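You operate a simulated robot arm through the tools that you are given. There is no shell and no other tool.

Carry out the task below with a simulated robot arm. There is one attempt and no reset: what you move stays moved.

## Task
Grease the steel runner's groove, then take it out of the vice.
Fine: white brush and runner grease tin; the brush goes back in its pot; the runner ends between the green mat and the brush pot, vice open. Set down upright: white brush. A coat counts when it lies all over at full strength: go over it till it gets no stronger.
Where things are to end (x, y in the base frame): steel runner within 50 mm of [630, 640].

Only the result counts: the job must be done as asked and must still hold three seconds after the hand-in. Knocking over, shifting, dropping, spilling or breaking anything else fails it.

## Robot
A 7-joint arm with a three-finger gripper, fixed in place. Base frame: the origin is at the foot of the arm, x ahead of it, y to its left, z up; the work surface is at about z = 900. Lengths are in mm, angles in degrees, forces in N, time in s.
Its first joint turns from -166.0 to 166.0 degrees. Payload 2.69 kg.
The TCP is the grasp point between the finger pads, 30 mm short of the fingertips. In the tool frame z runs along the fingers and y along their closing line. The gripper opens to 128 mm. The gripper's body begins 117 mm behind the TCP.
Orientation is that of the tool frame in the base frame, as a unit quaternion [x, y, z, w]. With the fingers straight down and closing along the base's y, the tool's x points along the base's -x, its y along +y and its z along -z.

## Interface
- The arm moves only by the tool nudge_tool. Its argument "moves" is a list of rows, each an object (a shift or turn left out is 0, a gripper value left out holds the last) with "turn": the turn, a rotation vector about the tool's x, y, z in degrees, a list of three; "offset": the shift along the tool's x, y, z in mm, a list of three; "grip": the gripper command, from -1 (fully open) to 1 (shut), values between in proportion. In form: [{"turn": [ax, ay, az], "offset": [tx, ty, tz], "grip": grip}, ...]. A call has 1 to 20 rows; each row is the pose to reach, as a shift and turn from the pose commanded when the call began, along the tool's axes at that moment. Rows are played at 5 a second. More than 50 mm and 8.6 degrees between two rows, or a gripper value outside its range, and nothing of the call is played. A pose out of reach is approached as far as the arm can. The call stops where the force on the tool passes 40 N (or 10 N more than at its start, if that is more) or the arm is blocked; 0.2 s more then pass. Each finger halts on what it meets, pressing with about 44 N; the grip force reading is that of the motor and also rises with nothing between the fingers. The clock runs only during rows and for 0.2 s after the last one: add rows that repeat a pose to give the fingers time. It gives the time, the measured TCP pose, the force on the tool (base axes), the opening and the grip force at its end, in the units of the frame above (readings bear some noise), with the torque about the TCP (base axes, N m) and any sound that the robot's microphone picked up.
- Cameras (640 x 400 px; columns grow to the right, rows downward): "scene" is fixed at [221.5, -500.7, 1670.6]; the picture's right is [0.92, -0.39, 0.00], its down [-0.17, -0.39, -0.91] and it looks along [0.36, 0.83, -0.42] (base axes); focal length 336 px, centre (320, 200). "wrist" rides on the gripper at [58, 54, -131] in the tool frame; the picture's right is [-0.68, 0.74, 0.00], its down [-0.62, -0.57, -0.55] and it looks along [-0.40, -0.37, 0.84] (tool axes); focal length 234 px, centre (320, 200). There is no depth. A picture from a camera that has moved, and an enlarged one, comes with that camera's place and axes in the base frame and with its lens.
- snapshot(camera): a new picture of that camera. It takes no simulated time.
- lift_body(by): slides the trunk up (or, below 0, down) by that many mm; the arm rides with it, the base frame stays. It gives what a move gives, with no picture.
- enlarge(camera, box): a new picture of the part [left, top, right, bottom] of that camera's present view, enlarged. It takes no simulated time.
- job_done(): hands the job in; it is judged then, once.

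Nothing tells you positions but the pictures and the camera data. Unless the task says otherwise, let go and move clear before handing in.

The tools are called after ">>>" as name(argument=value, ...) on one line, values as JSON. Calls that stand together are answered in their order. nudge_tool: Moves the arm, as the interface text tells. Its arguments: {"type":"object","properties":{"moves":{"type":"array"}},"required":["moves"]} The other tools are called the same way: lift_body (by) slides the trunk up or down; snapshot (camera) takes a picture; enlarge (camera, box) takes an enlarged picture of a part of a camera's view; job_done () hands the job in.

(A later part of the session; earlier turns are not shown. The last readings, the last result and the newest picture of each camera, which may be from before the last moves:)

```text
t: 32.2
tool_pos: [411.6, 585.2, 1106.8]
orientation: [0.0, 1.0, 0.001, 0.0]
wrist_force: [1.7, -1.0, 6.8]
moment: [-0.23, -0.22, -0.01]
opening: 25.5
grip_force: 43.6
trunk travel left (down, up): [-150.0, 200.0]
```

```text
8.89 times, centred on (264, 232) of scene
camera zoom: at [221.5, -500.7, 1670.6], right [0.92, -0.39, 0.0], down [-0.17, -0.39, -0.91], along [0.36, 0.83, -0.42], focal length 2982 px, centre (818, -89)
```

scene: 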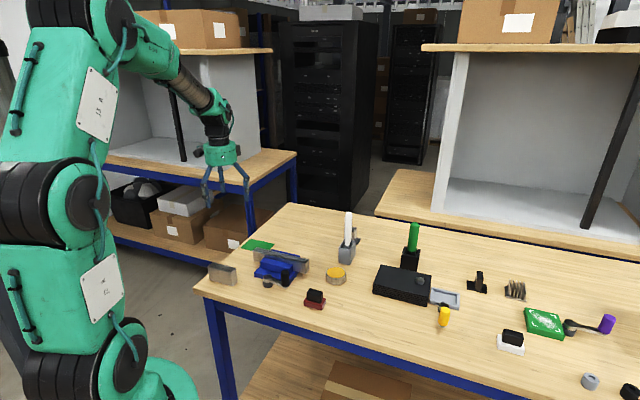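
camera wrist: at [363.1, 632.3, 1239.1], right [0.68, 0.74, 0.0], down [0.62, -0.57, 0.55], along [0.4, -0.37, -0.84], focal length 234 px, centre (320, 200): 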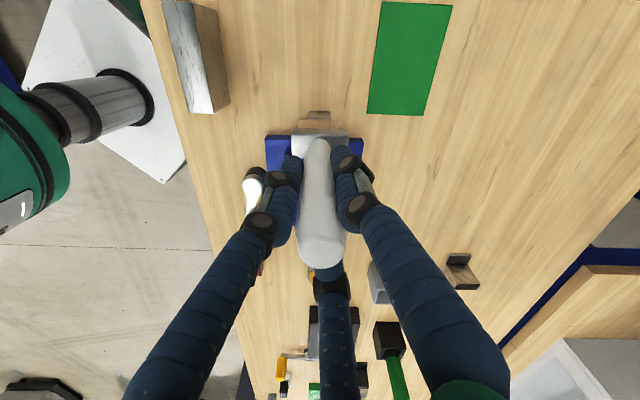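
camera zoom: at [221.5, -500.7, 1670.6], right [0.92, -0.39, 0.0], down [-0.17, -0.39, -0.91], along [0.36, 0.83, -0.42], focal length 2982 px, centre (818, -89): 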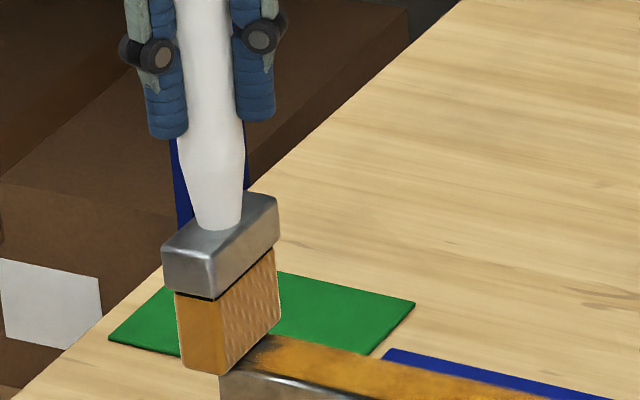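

The middle is strong but the two end zones of the groove are still weak. I'll work short strokes back and forth over the near end.

>>> nudge_tool(moves=[{"offset": [-4, -4, 0]}, {"offset": [-8, -7.5, 0]}, {"offset": [-12, -11.5, 0]}, {"offset": [-17, -16.3, 0]}, {"offset": [-12, -11.5, 0]}, {"offset": [-8, -7.5, 0]}, {"offset": [-4, -4, 0]}, {"offset": [-8, -7.5, 0]}, {"offset": [-12, -11.5, 0]}, {"offset": [-17, -16.3, 0]}, {"offset": [-22, -21, 0]}, {"offset": [-27, -26, 0]}, {"offset": [-33, -32, 0]}, {"offset": [-40, -39, 0]}, {"offset": [-48, -47, 0]}])

>>> enlarge(camera="scene", box=[246, 235, 286, 265])

>>> enlarge(camera="scene", box=[285, 245, 317, 265])

```text
t: 35.4
tool_pos: [460.7, 538.5, 1106.9]
orientation: [0.0, 1.0, 0.0, 0.0]
wrist_force: [1.3, -1.1, 5.2]
moment: [-0.09, -0.03, -0.01]
opening: 25.4
grip_force: 43.8
trunk travel left (down, up): [-150.0, 200.0]
```

```text
13.33 times, centred on (266, 250) of scene
camera zoom: at [221.5, -500.7, 1670.6], right [0.92, -0.39, 0.0], down [-0.17, -0.39, -0.91], along [0.36, 0.83, -0.42], focal length 4473 px, centre (1040, -467)
```

zoom: 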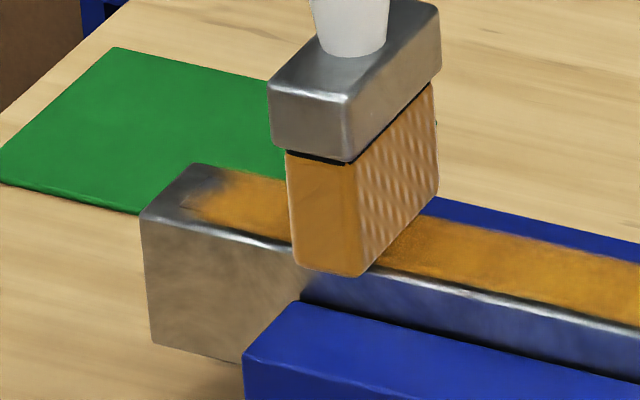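

```text
16.00 times, centred on (301, 255) of scene
camera zoom: at [221.5, -500.7, 1670.6], right [0.92, -0.39, 0.0], down [-0.17, -0.39, -0.91], along [0.36, 0.83, -0.42], focal length 5367 px, centre (624, -680)
```

zoom: 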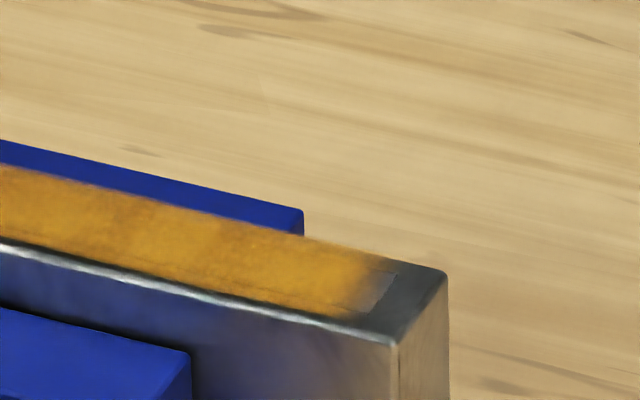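

The near end improved with the short strokes; the far end's last few millimetres are still bare. I'll stroke to the far end and work it back and forth there as well.

>>> nudge_tool(moves=[{"offset": [-10, -11, 0]}, {"offset": [-22, -23, 0]}, {"offset": [-34, -35, 0]}, {"offset": [-46, -47, 0]}, {"offset": [-58, -59, 0]}, {"offset": [-70, -71, 0]}, {"offset": [-82, -83, 0]}, {"offset": [-92, -93, 0]}, {"offset": [-98, -99, 0]}, {"offset": [-103, -104, 0]}, {"offset": [-107, -108, 0]}, {"offset": [-103, -104, 0]}, {"offset": [-98, -99, 0]}, {"offset": [-93, -94, 0]}, {"offset": [-98, -99, 0]}, {"offset": [-103, -104, 0]}, {"offset": [-98, -99, 0]}, {"offset": [-93, -94, 0]}, {"offset": [-85, -86, 0]}, {"offset": [-75, -76, 0]}])

>>> enlarge(camera="scene", box=[285, 245, 317, 265])

>>> enlarge(camera="scene", box=[246, 235, 286, 265])

```text
t: 39.6
tool_pos: [535.6, 463.5, 1107.3]
orientation: [0.0, 1.0, -0.001, 0.0]
wrist_force: [-1.4, -0.2, 2.0]
moment: [0.13, 0.07, 0.02]
opening: 25.4
grip_force: 43.4
trunk travel left (down, up): [-150.0, 200.0]
```

```text
16.00 times, centred on (301, 255) of scene
camera zoom: at [221.5, -500.7, 1670.6], right [0.92, -0.39, 0.0], down [-0.17, -0.39, -0.91], along [0.36, 0.83, -0.42], focal length 5367 px, centre (624, -680)
```

zoom: 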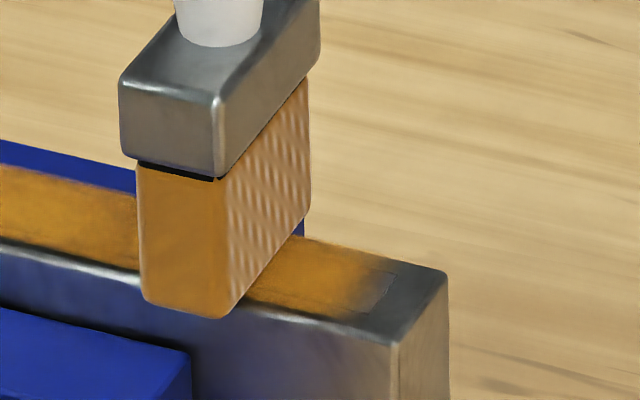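

```text
13.33 times, centred on (266, 250) of scene
camera zoom: at [221.5, -500.7, 1670.6], right [0.92, -0.39, 0.0], down [-0.17, -0.39, -0.91], along [0.36, 0.83, -0.42], focal length 4473 px, centre (1040, -467)
```

zoom: 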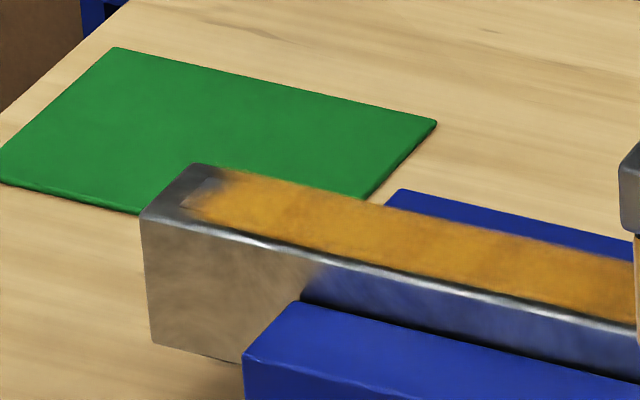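

Both ends are better but contact has become light, so I'll reload the brush. I'll lift, go back over the tin, and look at the far end of the groove from there with the wrist camera.

>>> nudge_tool(moves=[{"offset": [0, 0, -20]}, {"offset": [0, 0, -63]}, {"offset": [-40, -29, -63]}, {"offset": [-80, -58, -63]}, {"offset": [-119.4, -87.5, -63]}, {"offset": [-119.4, -87.5, -63]}])

>>> enlarge(camera="wrist", box=[250, 0, 346, 60])

>>> enlarge(camera="scene", box=[246, 238, 318, 280])

>>> enlarge(camera="scene", box=[306, 200, 370, 290])

```text
t: 41.0
tool_pos: [655.6, 374.9, 1170.1]
orientation: [0.0, 1.0, 0.0, 0.0]
wrist_force: [0.4, -0.4, -1.3]
moment: [0.03, 0.06, 0.0]
opening: 25.3
grip_force: 43.9
trunk travel left (down, up): [-150.0, 200.0]
```

```text
6.67 times, centred on (298, 30) of wrist
camera zoom: at [598.1, 429.3, 1301.5], right [0.68, 0.74, 0.0], down [0.62, -0.57, 0.55], along [0.4, -0.37, -0.84], focal length 1561 px, centre (467, 1333)
```

zoom: 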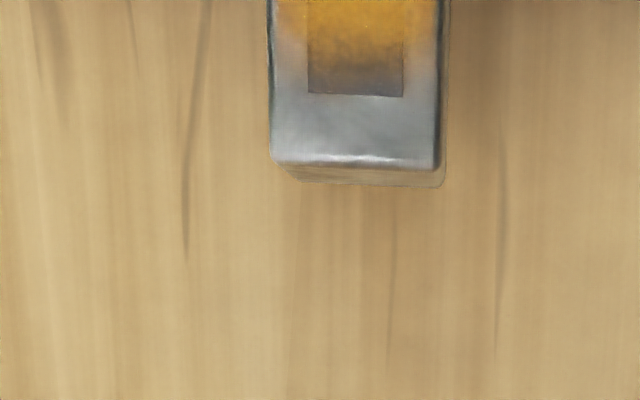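

```text
8.89 times, centred on (282, 259) of scene
camera zoom: at [221.5, -500.7, 1670.6], right [0.92, -0.39, 0.0], down [-0.17, -0.39, -0.91], along [0.36, 0.83, -0.42], focal length 2982 px, centre (658, -324)
```

zoom: 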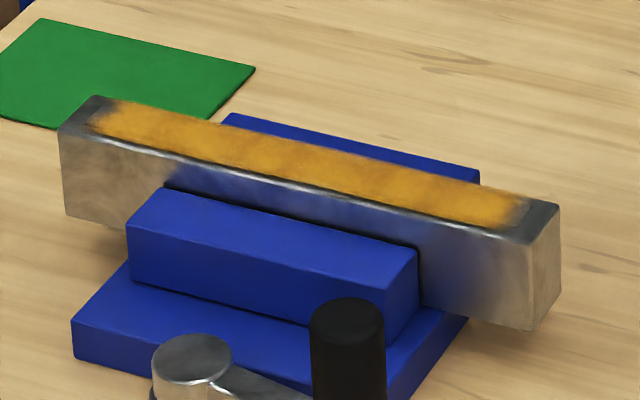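

```text
4.44 times, centred on (338, 245) of scene
camera zoom: at [221.5, -500.7, 1670.6], right [0.92, -0.39, 0.0], down [-0.17, -0.39, -0.91], along [0.36, 0.83, -0.42], focal length 1491 px, centre (240, 0)
```

zoom: 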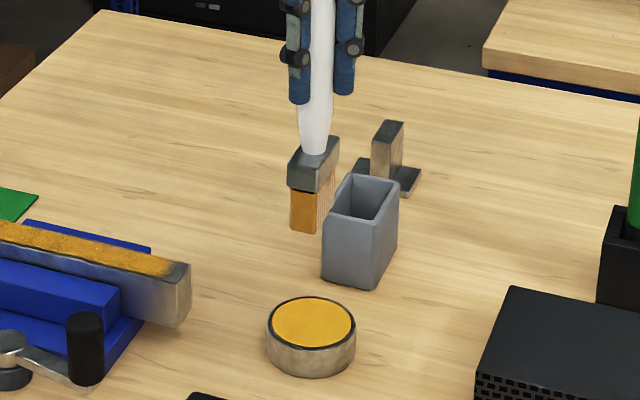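

The middle of the groove is strongly coated, but the last ~8 mm at each end is still thin. I'll reload the brush in the tin.

>>> nudge_tool(moves=[{"offset": [0, 0, 40]}, {"offset": [0, 0, 75]}, {"offset": [0, 0, 92]}, {"offset": [0, 0, 97]}, {"offset": [0, 0, 100]}, {"offset": [0, 0, 101]}])

```text
t: 42.4
tool_pos: [656.8, 374.8, 1070.4]
orientation: [-0.001, 1.0, 0.0, 0.0]
wrist_force: [-1.2, -0.3, 6.3]
moment: [-0.18, 0.15, 0.01]
opening: 25.3
grip_force: 43.7
trunk travel left (down, up): [-150.0, 200.0]
```

>>> nudge_tool(moves=[{"offset": [0, 0, 0]}, {"offset": [0, 0, 0]}, {"offset": [0, 0, -20]}, {"offset": [0, 0, -60]}, {"offset": [0, 0, -101]}, {"offset": [31, 20, -101]}, {"offset": [62, 40, -101]}, {"offset": [93, 61, -101]}, {"offset": [93, 61, -101]}, {"offset": [93, 61, -60]}, {"offset": [93, 61, -42]}, {"offset": [93, 61, -42]}])

>>> enlarge(camera="scene", box=[270, 225, 334, 270])

```text
t: 45.0
tool_pos: [561.5, 436.2, 1111.2]
orientation: [0.0, 1.0, 0.0, -0.001]
wrist_force: [-0.3, -0.2, -0.3]
moment: [-0.01, -0.02, 0.0]
opening: 25.2
grip_force: 44.3
trunk travel left (down, up): [-150.0, 200.0]
```

```text
8.89 times, centred on (302, 248) of scene
camera zoom: at [221.5, -500.7, 1670.6], right [0.92, -0.39, 0.0], down [-0.17, -0.39, -0.91], along [0.36, 0.83, -0.42], focal length 2982 px, centre (480, -222)
```

zoom: 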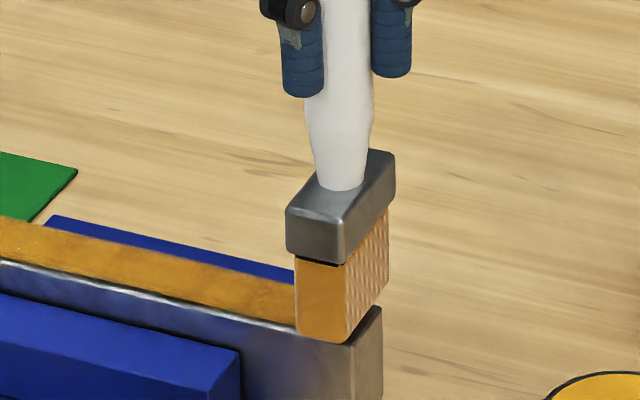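

The reloaded brush is over the far end. I'll press gently there, dwell, and make a few short strokes right on the groove's end.

>>> nudge_tool(moves=[{"offset": [0, 0, 2.5]}, {"offset": [0, 0, 4]}, {"offset": [0, 0, 4.7]}, {"offset": [0, 0, 4.7]}, {"offset": [0, 0, 4.7]}, {"offset": [0, 0, 4.7]}, {"offset": [0, 0, 4.7]}])

```text
t: 46.6
tool_pos: [561.6, 436.3, 1106.2]
orientation: [0.0, 1.0, 0.0, 0.0]
wrist_force: [1.3, -0.6, 6.6]
moment: [0.01, -0.08, -0.01]
opening: 25.2
grip_force: 43.8
trunk travel left (down, up): [-150.0, 200.0]
```

>>> nudge_tool(moves=[{"offset": [-3, -3, 0.3]}, {"offset": [-5, -5, 0.3]}, {"offset": [-3, -3, 0.3]}, {"offset": [0, 0, 0.3]}, {"offset": [4, 4, 0.3]}, {"offset": [8, 8, 0.3]}, {"offset": [4, 4, 0.3]}, {"offset": [0, 0, 0.3]}, {"offset": [-3, -3, 0.3]}, {"offset": [0, 0, 0.3]}, {"offset": [4, 4, 0.3]}, {"offset": [8, 8, 0.3]}, {"offset": [13, 12.8, 0.3]}, {"offset": [18, 17.7, 0.3]}, {"offset": [24, 23.6, 0.3]}, {"offset": [30, 29.5, 0.3]}])

>>> enlarge(camera="scene", box=[285, 245, 317, 265])

```text
t: 50.0
tool_pos: [533.1, 463.9, 1107.1]
orientation: [0.0, 1.0, 0.0, 0.0]
wrist_force: [2.5, -2.4, 15.9]
moment: [-0.19, -0.27, 0.03]
opening: 25.1
grip_force: 44.0
trunk travel left (down, up): [-150.0, 200.0]
```

```text
16.00 times, centred on (301, 255) of scene
camera zoom: at [221.5, -500.7, 1670.6], right [0.92, -0.39, 0.0], down [-0.17, -0.39, -0.91], along [0.36, 0.83, -0.42], focal length 5367 px, centre (624, -680)
```

zoom: 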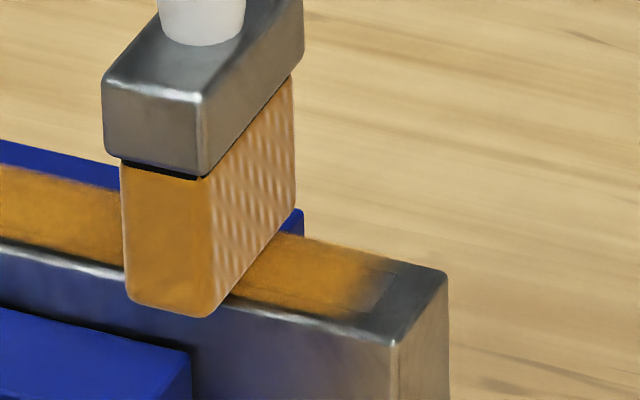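

I'd like an exact comparison of the far end from the same viewpoint as before, so I'll lift and go back over to the tin side for a look.

>>> nudge_tool(moves=[{"offset": [0, 0, -20]}, {"offset": [0, 0, -63]}, {"offset": [-40, -29, -63]}, {"offset": [-80, -58, -63]}, {"offset": [-122.5, -89, -63]}, {"offset": [-122.5, -89, -63]}])

>>> enlarge(camera="wrist", box=[250, 0, 346, 60])

>>> enlarge(camera="scene", box=[246, 238, 318, 280])

```text
refused: row 5 steps farther than a row can; nothing moved
```

```text
6.67 times, centred on (298, 30) of wrist
camera zoom: at [473.9, 519.0, 1238.3], right [0.68, 0.74, 0.0], down [0.62, -0.57, 0.55], along [0.4, -0.37, -0.84], focal length 1561 px, centre (467, 1333)
```

zoom: 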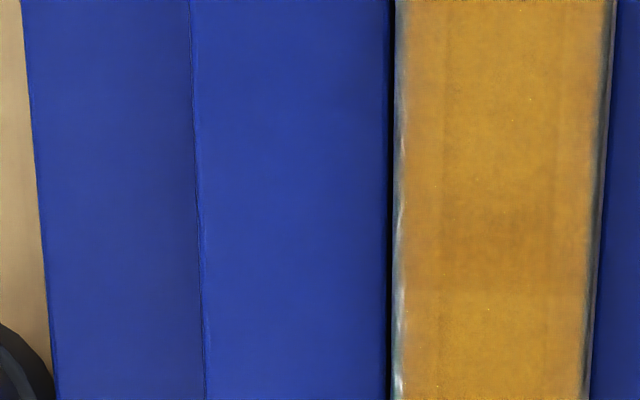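

```text
8.89 times, centred on (282, 259) of scene
camera zoom: at [221.5, -500.7, 1670.6], right [0.92, -0.39, 0.0], down [-0.17, -0.39, -0.91], along [0.36, 0.83, -0.42], focal length 2982 px, centre (658, -324)
```

zoom: 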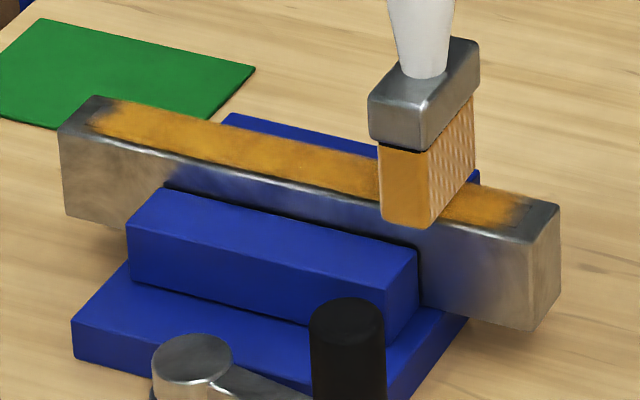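

The middle is thoroughly covered. I'll repeat the move with shorter steps to compare the far end from the same viewpoint.

>>> nudge_tool(moves=[{"offset": [0, 0, -20]}, {"offset": [0, 0, -63]}, {"offset": [-38, -28, -63]}, {"offset": [-76, -56, -63]}, {"offset": [-108, -80, -63]}, {"offset": [-122.5, -89, -63]}, {"offset": [-122.5, -89, -63]}])

>>> enlarge(camera="wrist", box=[250, 0, 346, 60])

>>> enlarge(camera="scene", box=[246, 238, 318, 280])

```text
t: 51.6
tool_pos: [655.6, 376.7, 1169.1]
orientation: [0.0, 1.0, 0.0, 0.0]
wrist_force: [-0.2, 0.1, -1.0]
moment: [-0.03, 0.02, 0.0]
opening: 25.4
grip_force: 43.6
trunk travel left (down, up): [-150.0, 200.0]
```

```text
6.67 times, centred on (298, 30) of wrist
camera zoom: at [597.3, 431.1, 1300.7], right [0.68, 0.74, 0.0], down [0.62, -0.57, 0.55], along [0.4, -0.37, -0.84], focal length 1561 px, centre (467, 1333)
```

zoom: 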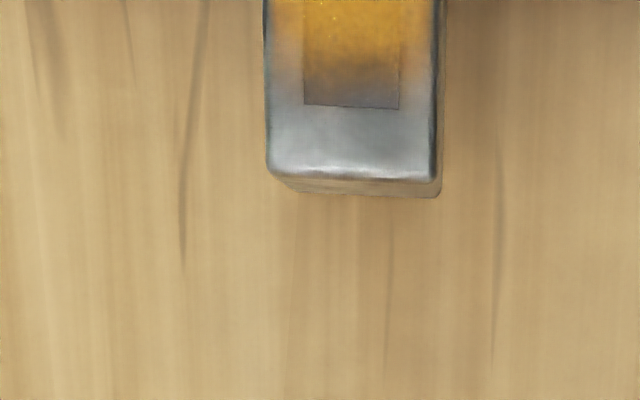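

```text
8.89 times, centred on (282, 259) of scene
camera zoom: at [221.5, -500.7, 1670.6], right [0.92, -0.39, 0.0], down [-0.17, -0.39, -0.91], along [0.36, 0.83, -0.42], focal length 2982 px, centre (658, -324)
```

zoom: 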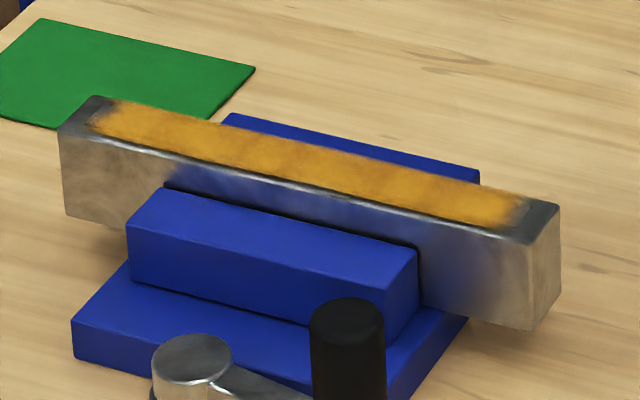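

The far end keeps a soft fade over its last few millimetres even after working it. I'll move so that the wrist camera shows the near end in the same way.

>>> nudge_tool(moves=[{"offset": [35, 28, 0]}, {"offset": [70, 56, 0]}, {"offset": [105, 84, 0]}, {"offset": [140, 112, 0]}, {"offset": [160, 129, 0]}, {"offset": [160, 129, 0]}])

>>> enlarge(camera="wrist", box=[272, 0, 368, 60])

>>> snapshot(camera="wrist")

```text
t: 53.0
tool_pos: [493.8, 506.7, 1168.5]
orientation: [0.001, 1.0, 0.0, 0.0]
wrist_force: [-0.4, -0.2, -1.4]
moment: [0.01, -0.01, 0.03]
opening: 25.4
grip_force: 44.3
trunk travel left (down, up): [-150.0, 200.0]
```

```text
6.67 times, centred on (320, 30) of wrist
camera zoom: at [436.1, 561.3, 1300.5], right [0.68, 0.74, 0.0], down [0.62, -0.57, 0.55], along [0.4, -0.37, -0.84], focal length 1561 px, centre (320, 1333)
```

zoom: 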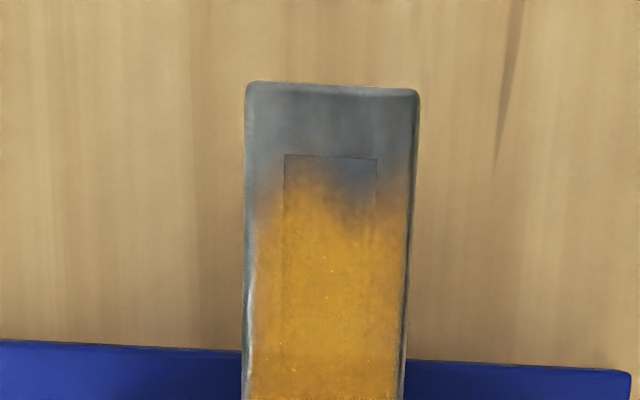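

```text
taken
camera wrist: at [436.1, 561.3, 1300.5], right [0.68, 0.74, 0.0], down [0.62, -0.57, 0.55], along [0.4, -0.37, -0.84], focal length 234 px, centre (320, 200)
```

wrist: 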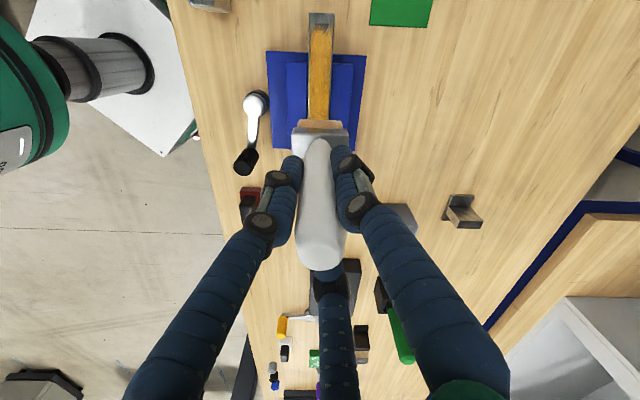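

>>> enlarge(camera="wrist", box=[304, 8, 336, 28])

>>> enlarge(camera="wrist", box=[296, 28, 344, 58])

>>> enlarge(camera="wrist", box=[280, 50, 360, 130])

```text
16.00 times, centred on (320, 18) of wrist
camera zoom: at [436.1, 561.3, 1300.5], right [0.68, 0.74, 0.0], down [0.62, -0.57, 0.55], along [0.4, -0.37, -0.84], focal length 3747 px, centre (320, 3112)
```

zoom: 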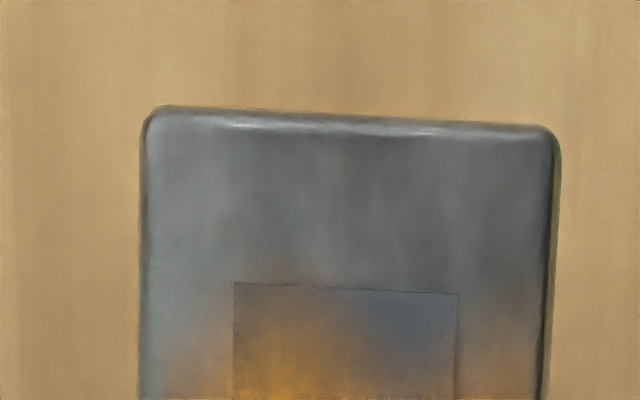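

```text
13.33 times, centred on (320, 43) of wrist
camera zoom: at [436.1, 561.3, 1300.5], right [0.68, 0.74, 0.0], down [0.62, -0.57, 0.55], along [0.4, -0.37, -0.84], focal length 3122 px, centre (320, 2293)
```

zoom: 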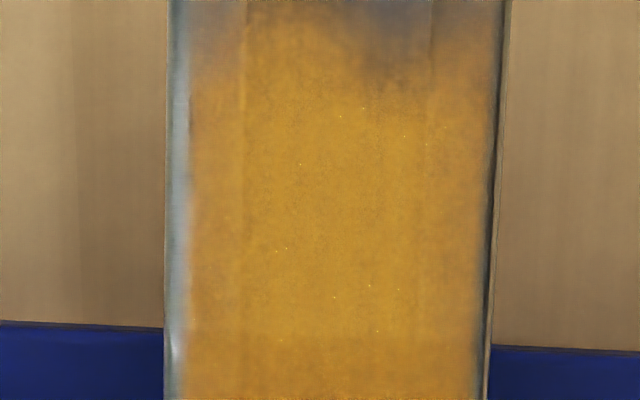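

```text
5.00 times, centred on (320, 90) of wrist
camera zoom: at [436.1, 561.3, 1300.5], right [0.68, 0.74, 0.0], down [0.62, -0.57, 0.55], along [0.4, -0.37, -0.84], focal length 1171 px, centre (320, 750)
```

zoom: 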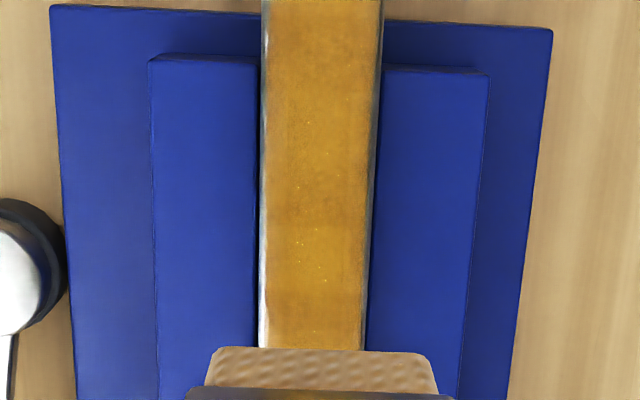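

The near end shows the back-right corner of the groove still thin, so it does depend on the strokes. I'll set the brush down near that end, slightly towards the back, and do slow firm strokes over it.

>>> nudge_tool(moves=[{"offset": [30, 31, 0]}, {"offset": [59.8, 62.3, 0]}, {"offset": [59.8, 62.3, 0]}, {"offset": [59.8, 62.3, 35]}, {"offset": [59.8, 62.3, 57]}, {"offset": [59.8, 62.3, 60]}, {"offset": [59.8, 62.3, 61.5]}, {"offset": [59.8, 62.3, 62.5]}])

>>> enlarge(camera="scene", box=[246, 230, 286, 262])

```text
t: 54.8
tool_pos: [434.1, 567.4, 1106.9]
orientation: [0.0, 1.0, 0.0, 0.0]
wrist_force: [-0.8, -1.9, 5.0]
moment: [-0.18, 0.12, -0.02]
opening: 25.2
grip_force: 44.1
trunk travel left (down, up): [-150.0, 200.0]
```

```text
12.50 times, centred on (266, 246) of scene
camera zoom: at [221.5, -500.7, 1670.6], right [0.92, -0.39, 0.0], down [-0.17, -0.39, -0.91], along [0.36, 0.83, -0.42], focal length 4193 px, centre (995, -375)
```

zoom: 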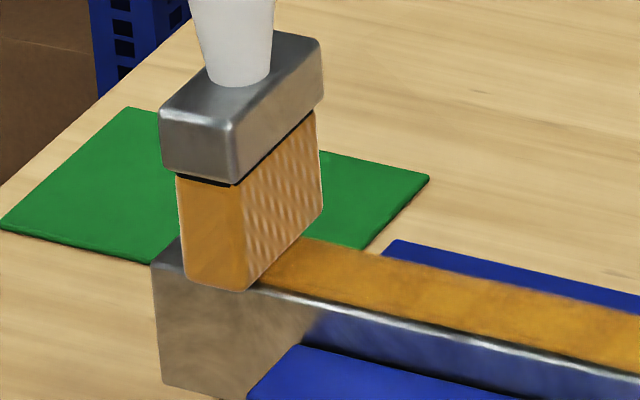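

>>> nudge_tool(moves=[{"offset": [3, 3, 0.6]}, {"offset": [6, 6, 0.6]}, {"offset": [9, 9, 0.6]}, {"offset": [12, 12, 0.6]}, {"offset": [15, 14.7, 0.6]}, {"offset": [18, 17.7, 0.6]}, {"offset": [15, 14.7, 0.6]}, {"offset": [12, 12, 0.6]}, {"offset": [9, 9, 0.6]}, {"offset": [6, 6, 0.6]}, {"offset": [9, 9, 0.6]}, {"offset": [12, 12, 0.6]}, {"offset": [15, 14.7, 0.6]}, {"offset": [12, 12, 0.6]}, {"offset": [9, 9, 0.6]}, {"offset": [6, 6, 0.6]}, {"offset": [0, 0, 0.6]}, {"offset": [-8, -8, 0.6]}, {"offset": [-16, -16, 0.6]}, {"offset": [-24, -24, 0.6]}])

>>> enlarge(camera="scene", box=[246, 230, 286, 262])

>>> enlarge(camera="wrist", box=[280, 30, 360, 130])

```text
t: 59.0
tool_pos: [459.3, 544.1, 1106.1]
orientation: [0.001, 1.0, 0.0, 0.001]
wrist_force: [-1.9, 2.0, 17.9]
moment: [0.24, 0.24, -0.01]
opening: 25.3
grip_force: 44.2
trunk travel left (down, up): [-150.0, 200.0]
```

```text
12.50 times, centred on (266, 246) of scene
camera zoom: at [221.5, -500.7, 1670.6], right [0.92, -0.39, 0.0], down [-0.17, -0.39, -0.91], along [0.36, 0.83, -0.42], focal length 4193 px, centre (995, -375)
```

zoom: 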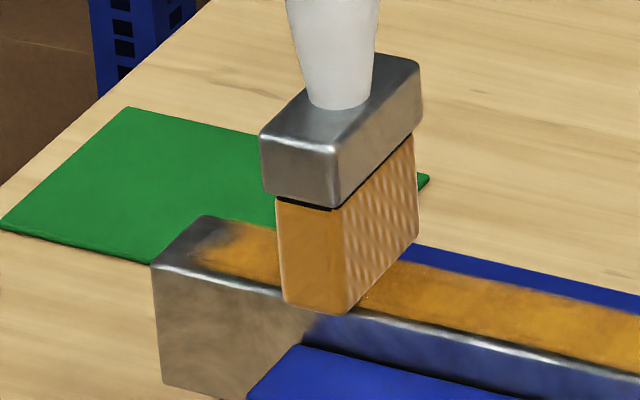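

```text
4.00 times, centred on (320, 80) of wrist
camera zoom: at [400.6, 597.6, 1237.9], right [0.68, 0.74, 0.0], down [0.61, -0.57, 0.55], along [0.41, -0.37, -0.84], focal length 937 px, centre (320, 680)
```

zoom: 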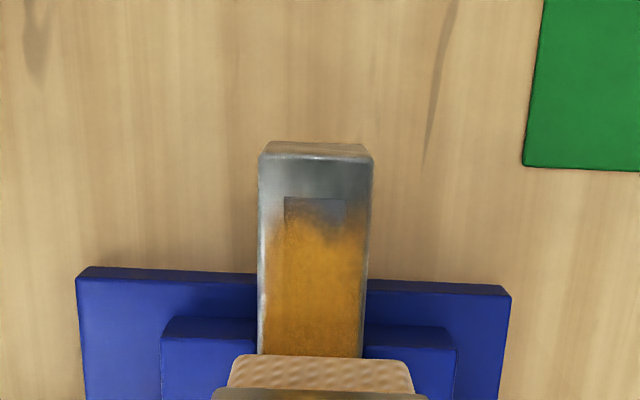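

The near end improved clearly, with only a small patch left at its back corner. I'll reload the brush to finish both ends with fresh grease.

>>> nudge_tool(moves=[{"offset": [0, 0, -25]}, {"offset": [0, 0, -64]}, {"offset": [-35, -30, -64]}, {"offset": [-70, -60, -64]}, {"offset": [-105, -90, -64]}, {"offset": [-140, -120, -64]}, {"offset": [-172, -148, -64]}, {"offset": [-195, -168, -64]}, {"offset": [-195, -168, -64]}, {"offset": [-195, -168, -25]}, {"offset": [-195, -168, 15]}, {"offset": [-195, -168, 32]}, {"offset": [-195, -168, 36]}, {"offset": [-195, -168, 37]}, {"offset": [-195, -168, 37]}, {"offset": [-195, -168, 37]}])

>>> enlarge(camera="scene", box=[296, 215, 376, 290])

```text
t: 62.4
tool_pos: [653.8, 376.7, 1069.4]
orientation: [0.001, 1.0, 0.0, 0.001]
wrist_force: [-0.9, -0.4, 7.5]
moment: [0.04, 0.09, 0.02]
opening: 25.3
grip_force: 43.8
trunk travel left (down, up): [-150.0, 200.0]
```

```text
5.33 times, centred on (336, 252) of scene
camera zoom: at [221.5, -500.7, 1670.6], right [0.92, -0.39, 0.0], down [-0.17, -0.39, -0.91], along [0.36, 0.83, -0.42], focal length 1789 px, centre (235, -80)
```

zoom: 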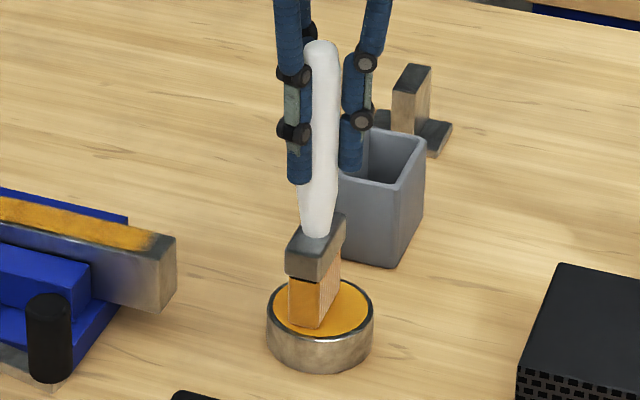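

Loaded again. Lifting and setting the brush on the far end, a little inside the groove.

>>> nudge_tool(moves=[{"offset": [0, 0, -20]}, {"offset": [0, 0, -60]}, {"offset": [0, 0, -98]}, {"offset": [35, 24, -98]}, {"offset": [70, 48, -98]}, {"offset": [102.8, 71.3, -98]}, {"offset": [102.8, 71.3, -98]}, {"offset": [102.8, 71.3, -60]}, {"offset": [102.8, 71.3, -42]}, {"offset": [102.8, 71.3, -39]}, {"offset": [102.8, 71.3, -37.3]}, {"offset": [102.8, 71.3, -36.5]}])

```text
t: 65.0
tool_pos: [551.1, 447.6, 1105.7]
orientation: [0.0, 1.0, 0.0, -0.001]
wrist_force: [0.0, -0.5, 7.1]
moment: [-0.1, -0.04, -0.02]
opening: 25.3
grip_force: 44.4
trunk travel left (down, up): [-150.0, 200.0]
```

>>> nudge_tool(moves=[{"offset": [-2.9, -2.8, 0.4]}, {"offset": [-5.7, -5.6, 0.4]}, {"offset": [-8.6, -8.4, 0.4]}, {"offset": [-10.7, -10.5, 0.4]}, {"offset": [-12.9, -12.6, 0.4]}, {"offset": [-15, -14.7, 0.4]}, {"offset": [-17.2, -16.8, 0.4]}, {"offset": [-19.3, -14.7, 0.4]}, {"offset": [-17.1, -12.6, 0.4]}, {"offset": [-15, -10.5, 0.4]}, {"offset": [-12.8, -8.4, 0.4]}, {"offset": [-10.7, -6.3, 0.4]}, {"offset": [-15, -10.5, 0.4]}, {"offset": [-19.3, -14.7, 0.4]}, {"offset": [-15.1, -18.9, 0.4]}, {"offset": [-12.9, -16.8, 0.4]}, {"offset": [-10.8, -14.7, 0.4]}, {"offset": [-8.6, -12.6, 0.4]}, {"offset": [-4, -6, 0.4]}, {"offset": [5, 5, 0.4]}])

>>> enlarge(camera="scene", box=[285, 245, 317, 265])

```text
t: 69.2
tool_pos: [545.5, 450.9, 1105.3]
orientation: [0.0, 1.0, 0.0, 0.0]
wrist_force: [0.7, -1.3, 18.1]
moment: [-0.13, -0.26, 0.0]
opening: 25.6
grip_force: 43.4
trunk travel left (down, up): [-150.0, 200.0]
```

```text
16.00 times, centred on (301, 255) of scene
camera zoom: at [221.5, -500.7, 1670.6], right [0.92, -0.39, 0.0], down [-0.17, -0.39, -0.91], along [0.36, 0.83, -0.42], focal length 5367 px, centre (624, -680)
```

zoom: 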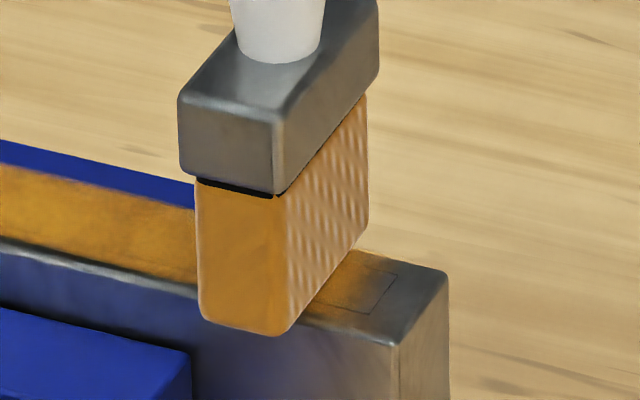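

The coat now reaches right over the far end of the groove. One more round of slow strokes there to bring it to full strength.

>>> nudge_tool(moves=[{"offset": [-5.7, -5.6, 0]}, {"offset": [-9.3, -9.1, 0]}, {"offset": [-12.2, -11.9, 0]}, {"offset": [-15, -14.7, 0]}, {"offset": [-17.9, -17.5, 0]}, {"offset": [-20.7, -20.3, 0]}, {"offset": [-22.8, -18.2, 0]}, {"offset": [-20, -15.4, 0]}, {"offset": [-17.1, -12.6, 0]}, {"offset": [-14.3, -9.8, 0]}, {"offset": [-10.1, -14, 0]}, {"offset": [-12.9, -16.8, 0]}, {"offset": [-15.8, -19.6, 0]}, {"offset": [-18.6, -22.4, 0]}, {"offset": [-17.9, -17.5, 0]}, {"offset": [-15, -14.7, 0]}, {"offset": [-12.2, -11.9, 0]}, {"offset": [-15, -14.7, 0]}, {"offset": [-17.9, -17.5, 0]}, {"offset": [-20.7, -20.3, 0]}])

>>> enlarge(camera="scene", box=[285, 245, 317, 265])

>>> enlarge(camera="wrist", box=[280, 0, 360, 130])

```text
t: 73.4
tool_pos: [566.3, 431.2, 1105.2]
orientation: [0.001, 1.0, 0.0, 0.0]
wrist_force: [-3.3, 2.6, 11.8]
moment: [0.39, 0.35, 0.06]
opening: 25.2
grip_force: 44.0
trunk travel left (down, up): [-150.0, 200.0]
```

```text
16.00 times, centred on (301, 255) of scene
camera zoom: at [221.5, -500.7, 1670.6], right [0.92, -0.39, 0.0], down [-0.17, -0.39, -0.91], along [0.36, 0.83, -0.42], focal length 5367 px, centre (624, -680)
```

zoom: 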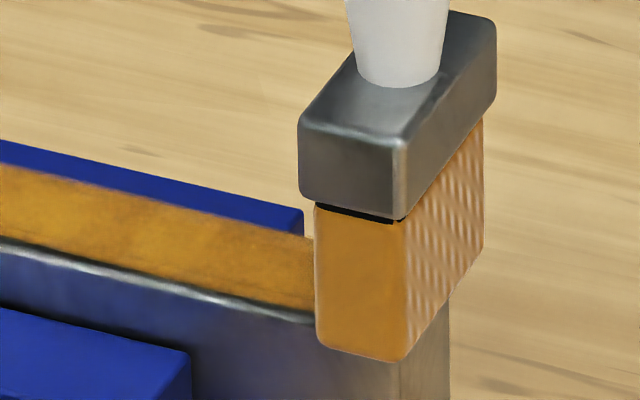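

```text
3.08 times, centred on (320, 65) of wrist
camera zoom: at [508.2, 486.2, 1236.8], right [0.68, 0.74, 0.0], down [0.62, -0.57, 0.55], along [0.4, -0.37, -0.84], focal length 720 px, centre (320, 615)
```

zoom: 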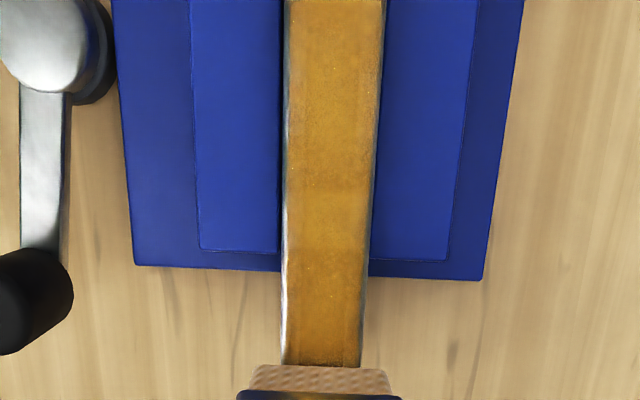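

Lifting and viewing the far end from the tin side, then reloading for the near end.

>>> nudge_tool(moves=[{"offset": [0, 0, -25]}, {"offset": [0, 0, -64]}, {"offset": [-35, -22, -64]}, {"offset": [-70, -42, -64]}, {"offset": [-89, -55, -64]}, {"offset": [-89, -55, -64]}])

>>> enlarge(camera="wrist", box=[250, 0, 346, 60])

>>> enlarge(camera="scene", box=[246, 238, 318, 280])

```text
t: 74.8
tool_pos: [655.3, 376.2, 1169.5]
orientation: [0.0, 1.0, 0.0, 0.0]
wrist_force: [-0.6, 0.5, -0.7]
moment: [-0.02, -0.01, -0.01]
opening: 25.2
grip_force: 44.2
trunk travel left (down, up): [-150.0, 200.0]
```

```text
6.67 times, centred on (298, 30) of wrist
camera zoom: at [597.2, 431.0, 1300.2], right [0.68, 0.74, 0.0], down [0.62, -0.57, 0.55], along [0.4, -0.37, -0.84], focal length 1561 px, centre (467, 1333)
```

zoom: 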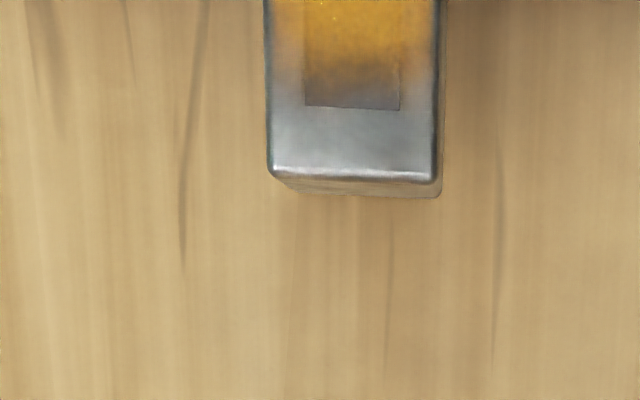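

```text
8.89 times, centred on (282, 259) of scene
camera zoom: at [221.5, -500.7, 1670.6], right [0.92, -0.39, 0.0], down [-0.17, -0.39, -0.91], along [0.36, 0.83, -0.42], focal length 2982 px, centre (658, -324)
```

zoom: 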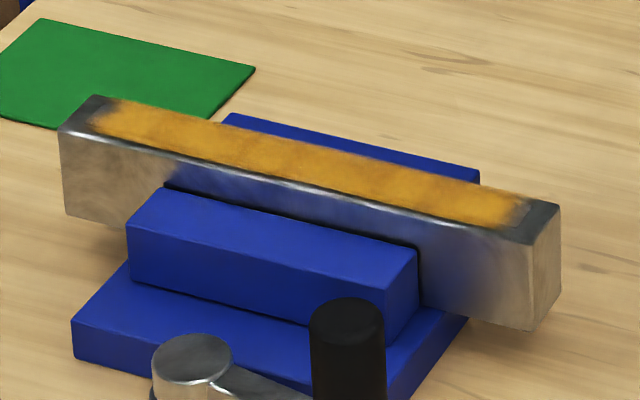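

>>> enlarge(camera="wrist", box=[284, 0, 324, 25])

```text
16.00 times, centred on (304, 12) of wrist
camera zoom: at [597.2, 431.0, 1300.2], right [0.68, 0.74, 0.0], down [0.62, -0.57, 0.55], along [0.4, -0.37, -0.84], focal length 3747 px, centre (576, 3200)
```

zoom: 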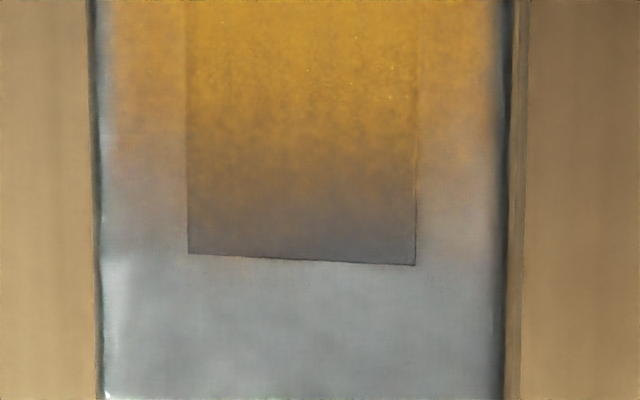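

The far end now fades evenly over its last few millimetres. I'll reload and finish the near end the same way, then compare.

>>> nudge_tool(moves=[{"offset": [0, 0, 40]}, {"offset": [0, 0, 80]}, {"offset": [0, 0, 97]}, {"offset": [0, 0, 100]}, {"offset": [0, 0, 101.5]}, {"offset": [0, 0, 101.5]}, {"offset": [0, 0, 101.5]}, {"offset": [0, 0, 80]}, {"offset": [0, 0, 40]}, {"offset": [0, 0, 0]}, {"offset": [38, 32, 0]}, {"offset": [76, 64, 0]}, {"offset": [114, 96, 0]}, {"offset": [152, 128, 0]}, {"offset": [190, 160, 0]}, {"offset": [208, 176, 0]}, {"offset": [222, 193, 0]}, {"offset": [222, 193, 0]}])

>>> snapshot(camera="scene")

```text
t: 78.6
tool_pos: [431.8, 570.0, 1168.5]
orientation: [0.001, 1.0, 0.001, -0.001]
wrist_force: [0.6, 0.7, -0.7]
moment: [-0.02, -0.03, 0.0]
opening: 25.4
grip_force: 44.5
trunk travel left (down, up): [-150.0, 200.0]
```

```text
taken
```

scene: 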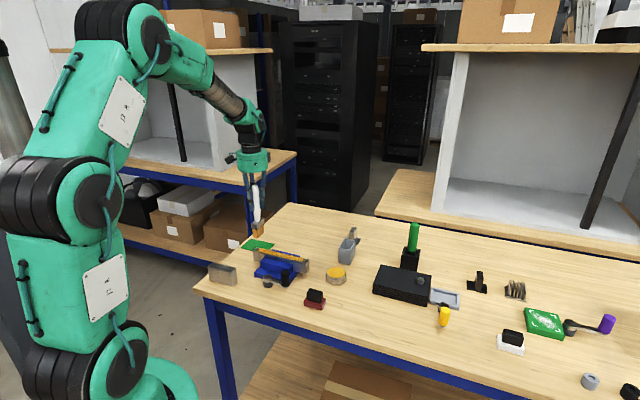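

>>> nudge_tool(moves=[{"offset": [0, 0, 35]}, {"offset": [0, 0, 58]}, {"offset": [0, 0, 61.5]}, {"offset": [0, 0, 63.2]}, {"offset": [2.9, 2.8, 63.6]}, {"offset": [5.7, 5.6, 63.6]}, {"offset": [8.6, 8.4, 63.6]}, {"offset": [11.4, 11.2, 63.6]}, {"offset": [14.3, 14, 63.6]}, {"offset": [16.4, 11.9, 63.6]}, {"offset": [13.5, 9.1, 63.6]}, {"offset": [10.7, 6.3, 63.6]}, {"offset": [7.8, 3.5, 63.6]}, {"offset": [0.8, 4.9, 63.6]}, {"offset": [3.6, 7.7, 63.6]}, {"offset": [6.5, 10.5, 63.6]}, {"offset": [9.3, 13.3, 63.6]}, {"offset": [12.2, 16.1, 63.6]}, {"offset": [11.4, 11.2, 63.6]}, {"offset": [8.6, 8.4, 63.6]}])

>>> enlarge(camera="scene", box=[246, 230, 286, 262])

```text
t: 82.8
tool_pos: [425.0, 579.6, 1105.4]
orientation: [0.0, 1.0, 0.0, 0.001]
wrist_force: [0.0, -0.4, 1.6]
moment: [-0.11, -0.1, -0.01]
opening: 25.5
grip_force: 44.4
trunk travel left (down, up): [-150.0, 200.0]
```

```text
12.50 times, centred on (266, 246) of scene
camera zoom: at [221.5, -500.7, 1670.6], right [0.92, -0.39, 0.0], down [-0.17, -0.39, -0.91], along [0.36, 0.83, -0.42], focal length 4193 px, centre (995, -375)
```

zoom: 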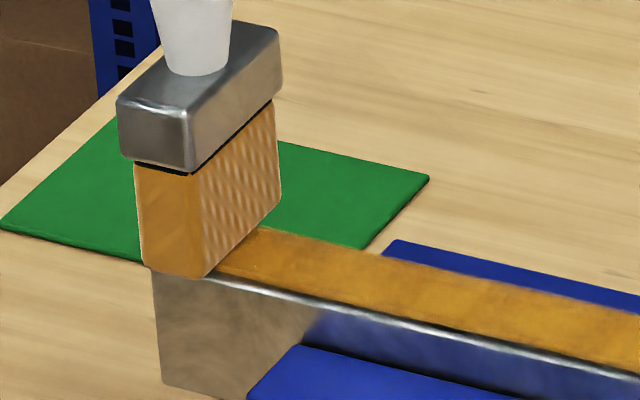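

Contact has gone light, so I'll press about a millimetre more and repeat the slow strokes over the near end.

>>> nudge_tool(moves=[{"offset": [0, 0, 0.6]}, {"offset": [0, 0, 1.1]}, {"offset": [-3, -3, 1.1]}, {"offset": [-6, -6, 1.1]}, {"offset": [-9, -9, 1.1]}, {"offset": [-6, -6, 1.1]}, {"offset": [-3, -3, 1.1]}, {"offset": [0, 0, 1.1]}, {"offset": [3, 3, 1.1]}, {"offset": [0, 0, 1.1]}, {"offset": [-3, -3, 1.1]}, {"offset": [-6, -6, 1.1]}, {"offset": [-3.9, -8.1, 1.1]}, {"offset": [-0.9, -5.1, 1.1]}, {"offset": [2.1, -2.1, 1.1]}, {"offset": [-0.9, -5.1, 1.1]}, {"offset": [-6, -10, 1.1]}, {"offset": [-14, -16, 1.1]}, {"offset": [-22, -24, 1.1]}, {"offset": [-32, -34, 1.1]}])

>>> enlarge(camera="scene", box=[246, 230, 286, 262])

>>> enlarge(camera="wrist", box=[290, 60, 350, 100])

```text
t: 87.0
tool_pos: [457.9, 544.2, 1105.5]
orientation: [0.0, 1.0, 0.0, 0.001]
wrist_force: [-1.0, 0.5, 17.5]
moment: [-0.01, -0.07, -0.05]
opening: 25.6
grip_force: 44.0
trunk travel left (down, up): [-150.0, 200.0]
```

```text
12.50 times, centred on (266, 246) of scene
camera zoom: at [221.5, -500.7, 1670.6], right [0.92, -0.39, 0.0], down [-0.17, -0.39, -0.91], along [0.36, 0.83, -0.42], focal length 4193 px, centre (995, -375)
```

zoom: 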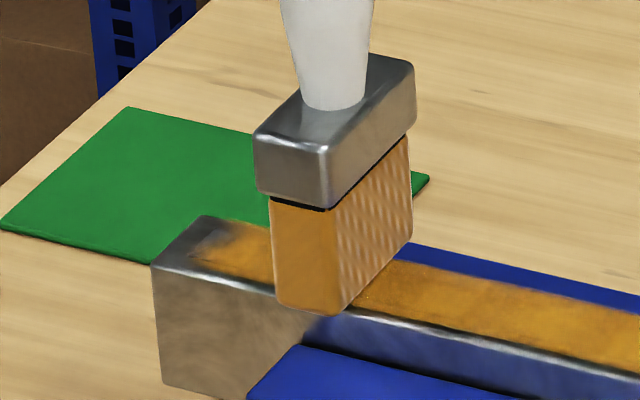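

```text
10.00 times, centred on (320, 80) of wrist
camera zoom: at [399.2, 598.1, 1236.4], right [0.68, 0.74, 0.0], down [0.62, -0.57, 0.55], along [0.4, -0.37, -0.84], focal length 2342 px, centre (320, 1400)
```

zoom: 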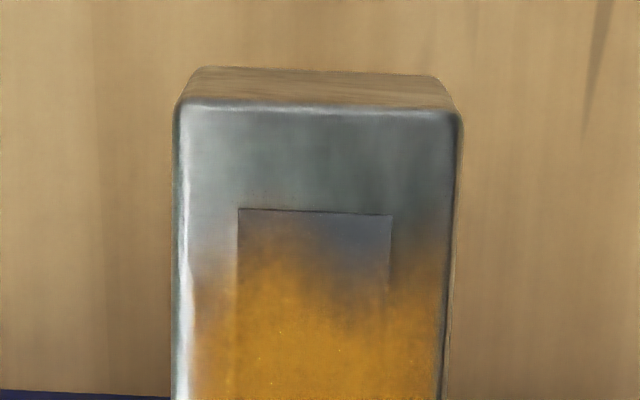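

The near corner does not respond to slow strokes, while the fast full passes coated well, so brush speed seems to matter. I'll try brisk strokes that run at full speed over the groove's near end.

>>> nudge_tool(moves=[{"offset": [10, 9.8, 0]}, {"offset": [20, 19.6, 0]}, {"offset": [30, 29.4, 0]}, {"offset": [40, 39.2, 0]}, {"offset": [43.6, 42.7, 0]}, {"offset": [33.6, 32.9, 0]}, {"offset": [23.6, 23.1, 0]}, {"offset": [33.6, 32.9, 0]}, {"offset": [43.6, 42.7, 0]}, {"offset": [33.6, 32.9, 0]}, {"offset": [23.6, 23.1, 0]}, {"offset": [33.6, 32.9, 0]}, {"offset": [43.6, 42.7, 0]}, {"offset": [33.6, 32.9, 0]}, {"offset": [23.6, 23.1, 0]}, {"offset": [13.6, 13.3, 0]}, {"offset": [0, 0, 0]}])

>>> enlarge(camera="wrist", box=[290, 60, 350, 100])

```text
t: 90.6
tool_pos: [457.0, 543.6, 1104.3]
orientation: [0.001, 1.0, 0.0, 0.001]
wrist_force: [2.8, -1.7, 14.9]
moment: [-0.27, -0.38, -0.05]
opening: 25.4
grip_force: 44.1
trunk travel left (down, up): [-150.0, 200.0]
```

```text
10.00 times, centred on (320, 80) of wrist
camera zoom: at [398.7, 598.1, 1236.1], right [0.68, 0.74, 0.0], down [0.61, -0.57, 0.55], along [0.41, -0.37, -0.84], focal length 2342 px, centre (320, 1400)
```

zoom: 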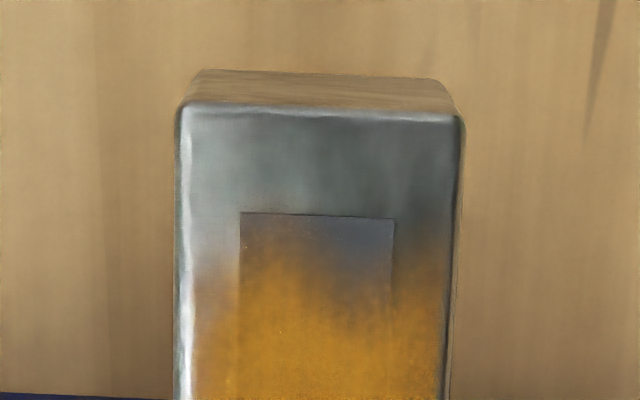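

Brisk strokes gave the same edge, so the fade may be as strong as it gets there. To be certain, I'll lift and turn the tool 44 degrees so the brush's corner reaches farther along the groove, then try the end again.

>>> nudge_tool(moves=[{"offset": [0, 0, -20]}, {"offset": [0, 0, -45]}, {"offset": [0, 0, -45], "turn": [0, 0, 7.4]}, {"offset": [0, 0, -45], "turn": [0, 0, 14.8]}, {"offset": [0, 0, -45], "turn": [0, 0, 22.2]}, {"offset": [0, 0, -45], "turn": [0, 0, 29.6]}, {"offset": [0, 0, -45], "turn": [0, 0, 37]}, {"offset": [0, 0, -45], "turn": [0, 0, 44.4]}, {"offset": [0, 0, -45], "turn": [0, 0, 44.4]}])

>>> snapshot(camera="wrist")

>>> enlarge(camera="scene", box=[240, 210, 320, 280])

```text
t: 92.6
tool_pos: [457.0, 543.9, 1150.1]
orientation: [0.379, 0.925, 0.001, -0.001]
wrist_force: [-0.3, 0.9, -0.9]
moment: [-0.03, 0.0, 0.05]
opening: 25.5
grip_force: 44.2
trunk travel left (down, up): [-150.0, 200.0]
```

```text
taken
camera wrist: at [453.2, 624.3, 1280.9], right [1.0, 0.05, 0.0], down [0.04, -0.83, 0.55], along [0.03, -0.55, -0.84], focal length 234 px, centre (320, 200)
```

wrist: 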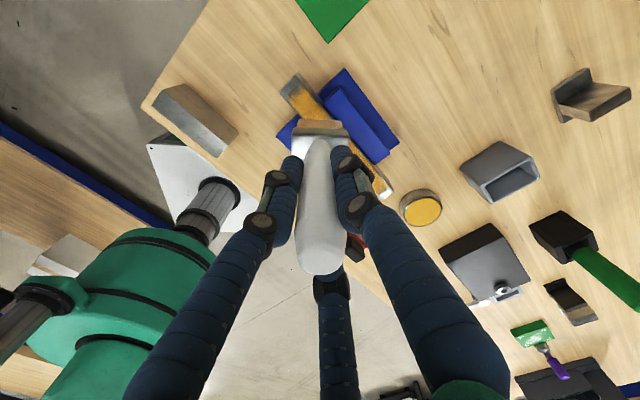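

```text
5.71 times, centred on (280, 245) of scene
camera zoom: at [221.5, -500.7, 1670.6], right [0.92, -0.39, 0.0], down [-0.17, -0.39, -0.91], along [0.36, 0.83, -0.42], focal length 1917 px, centre (549, -57)
```

zoom: 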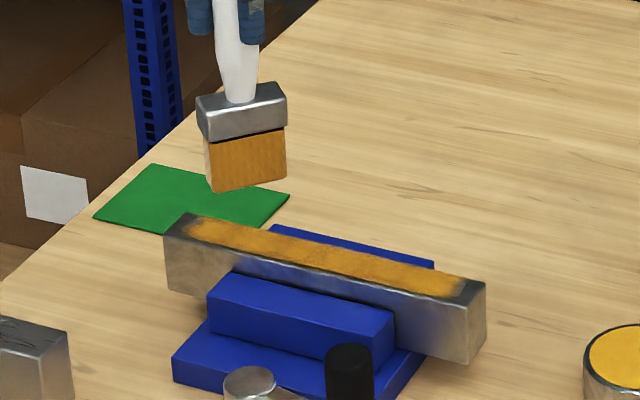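

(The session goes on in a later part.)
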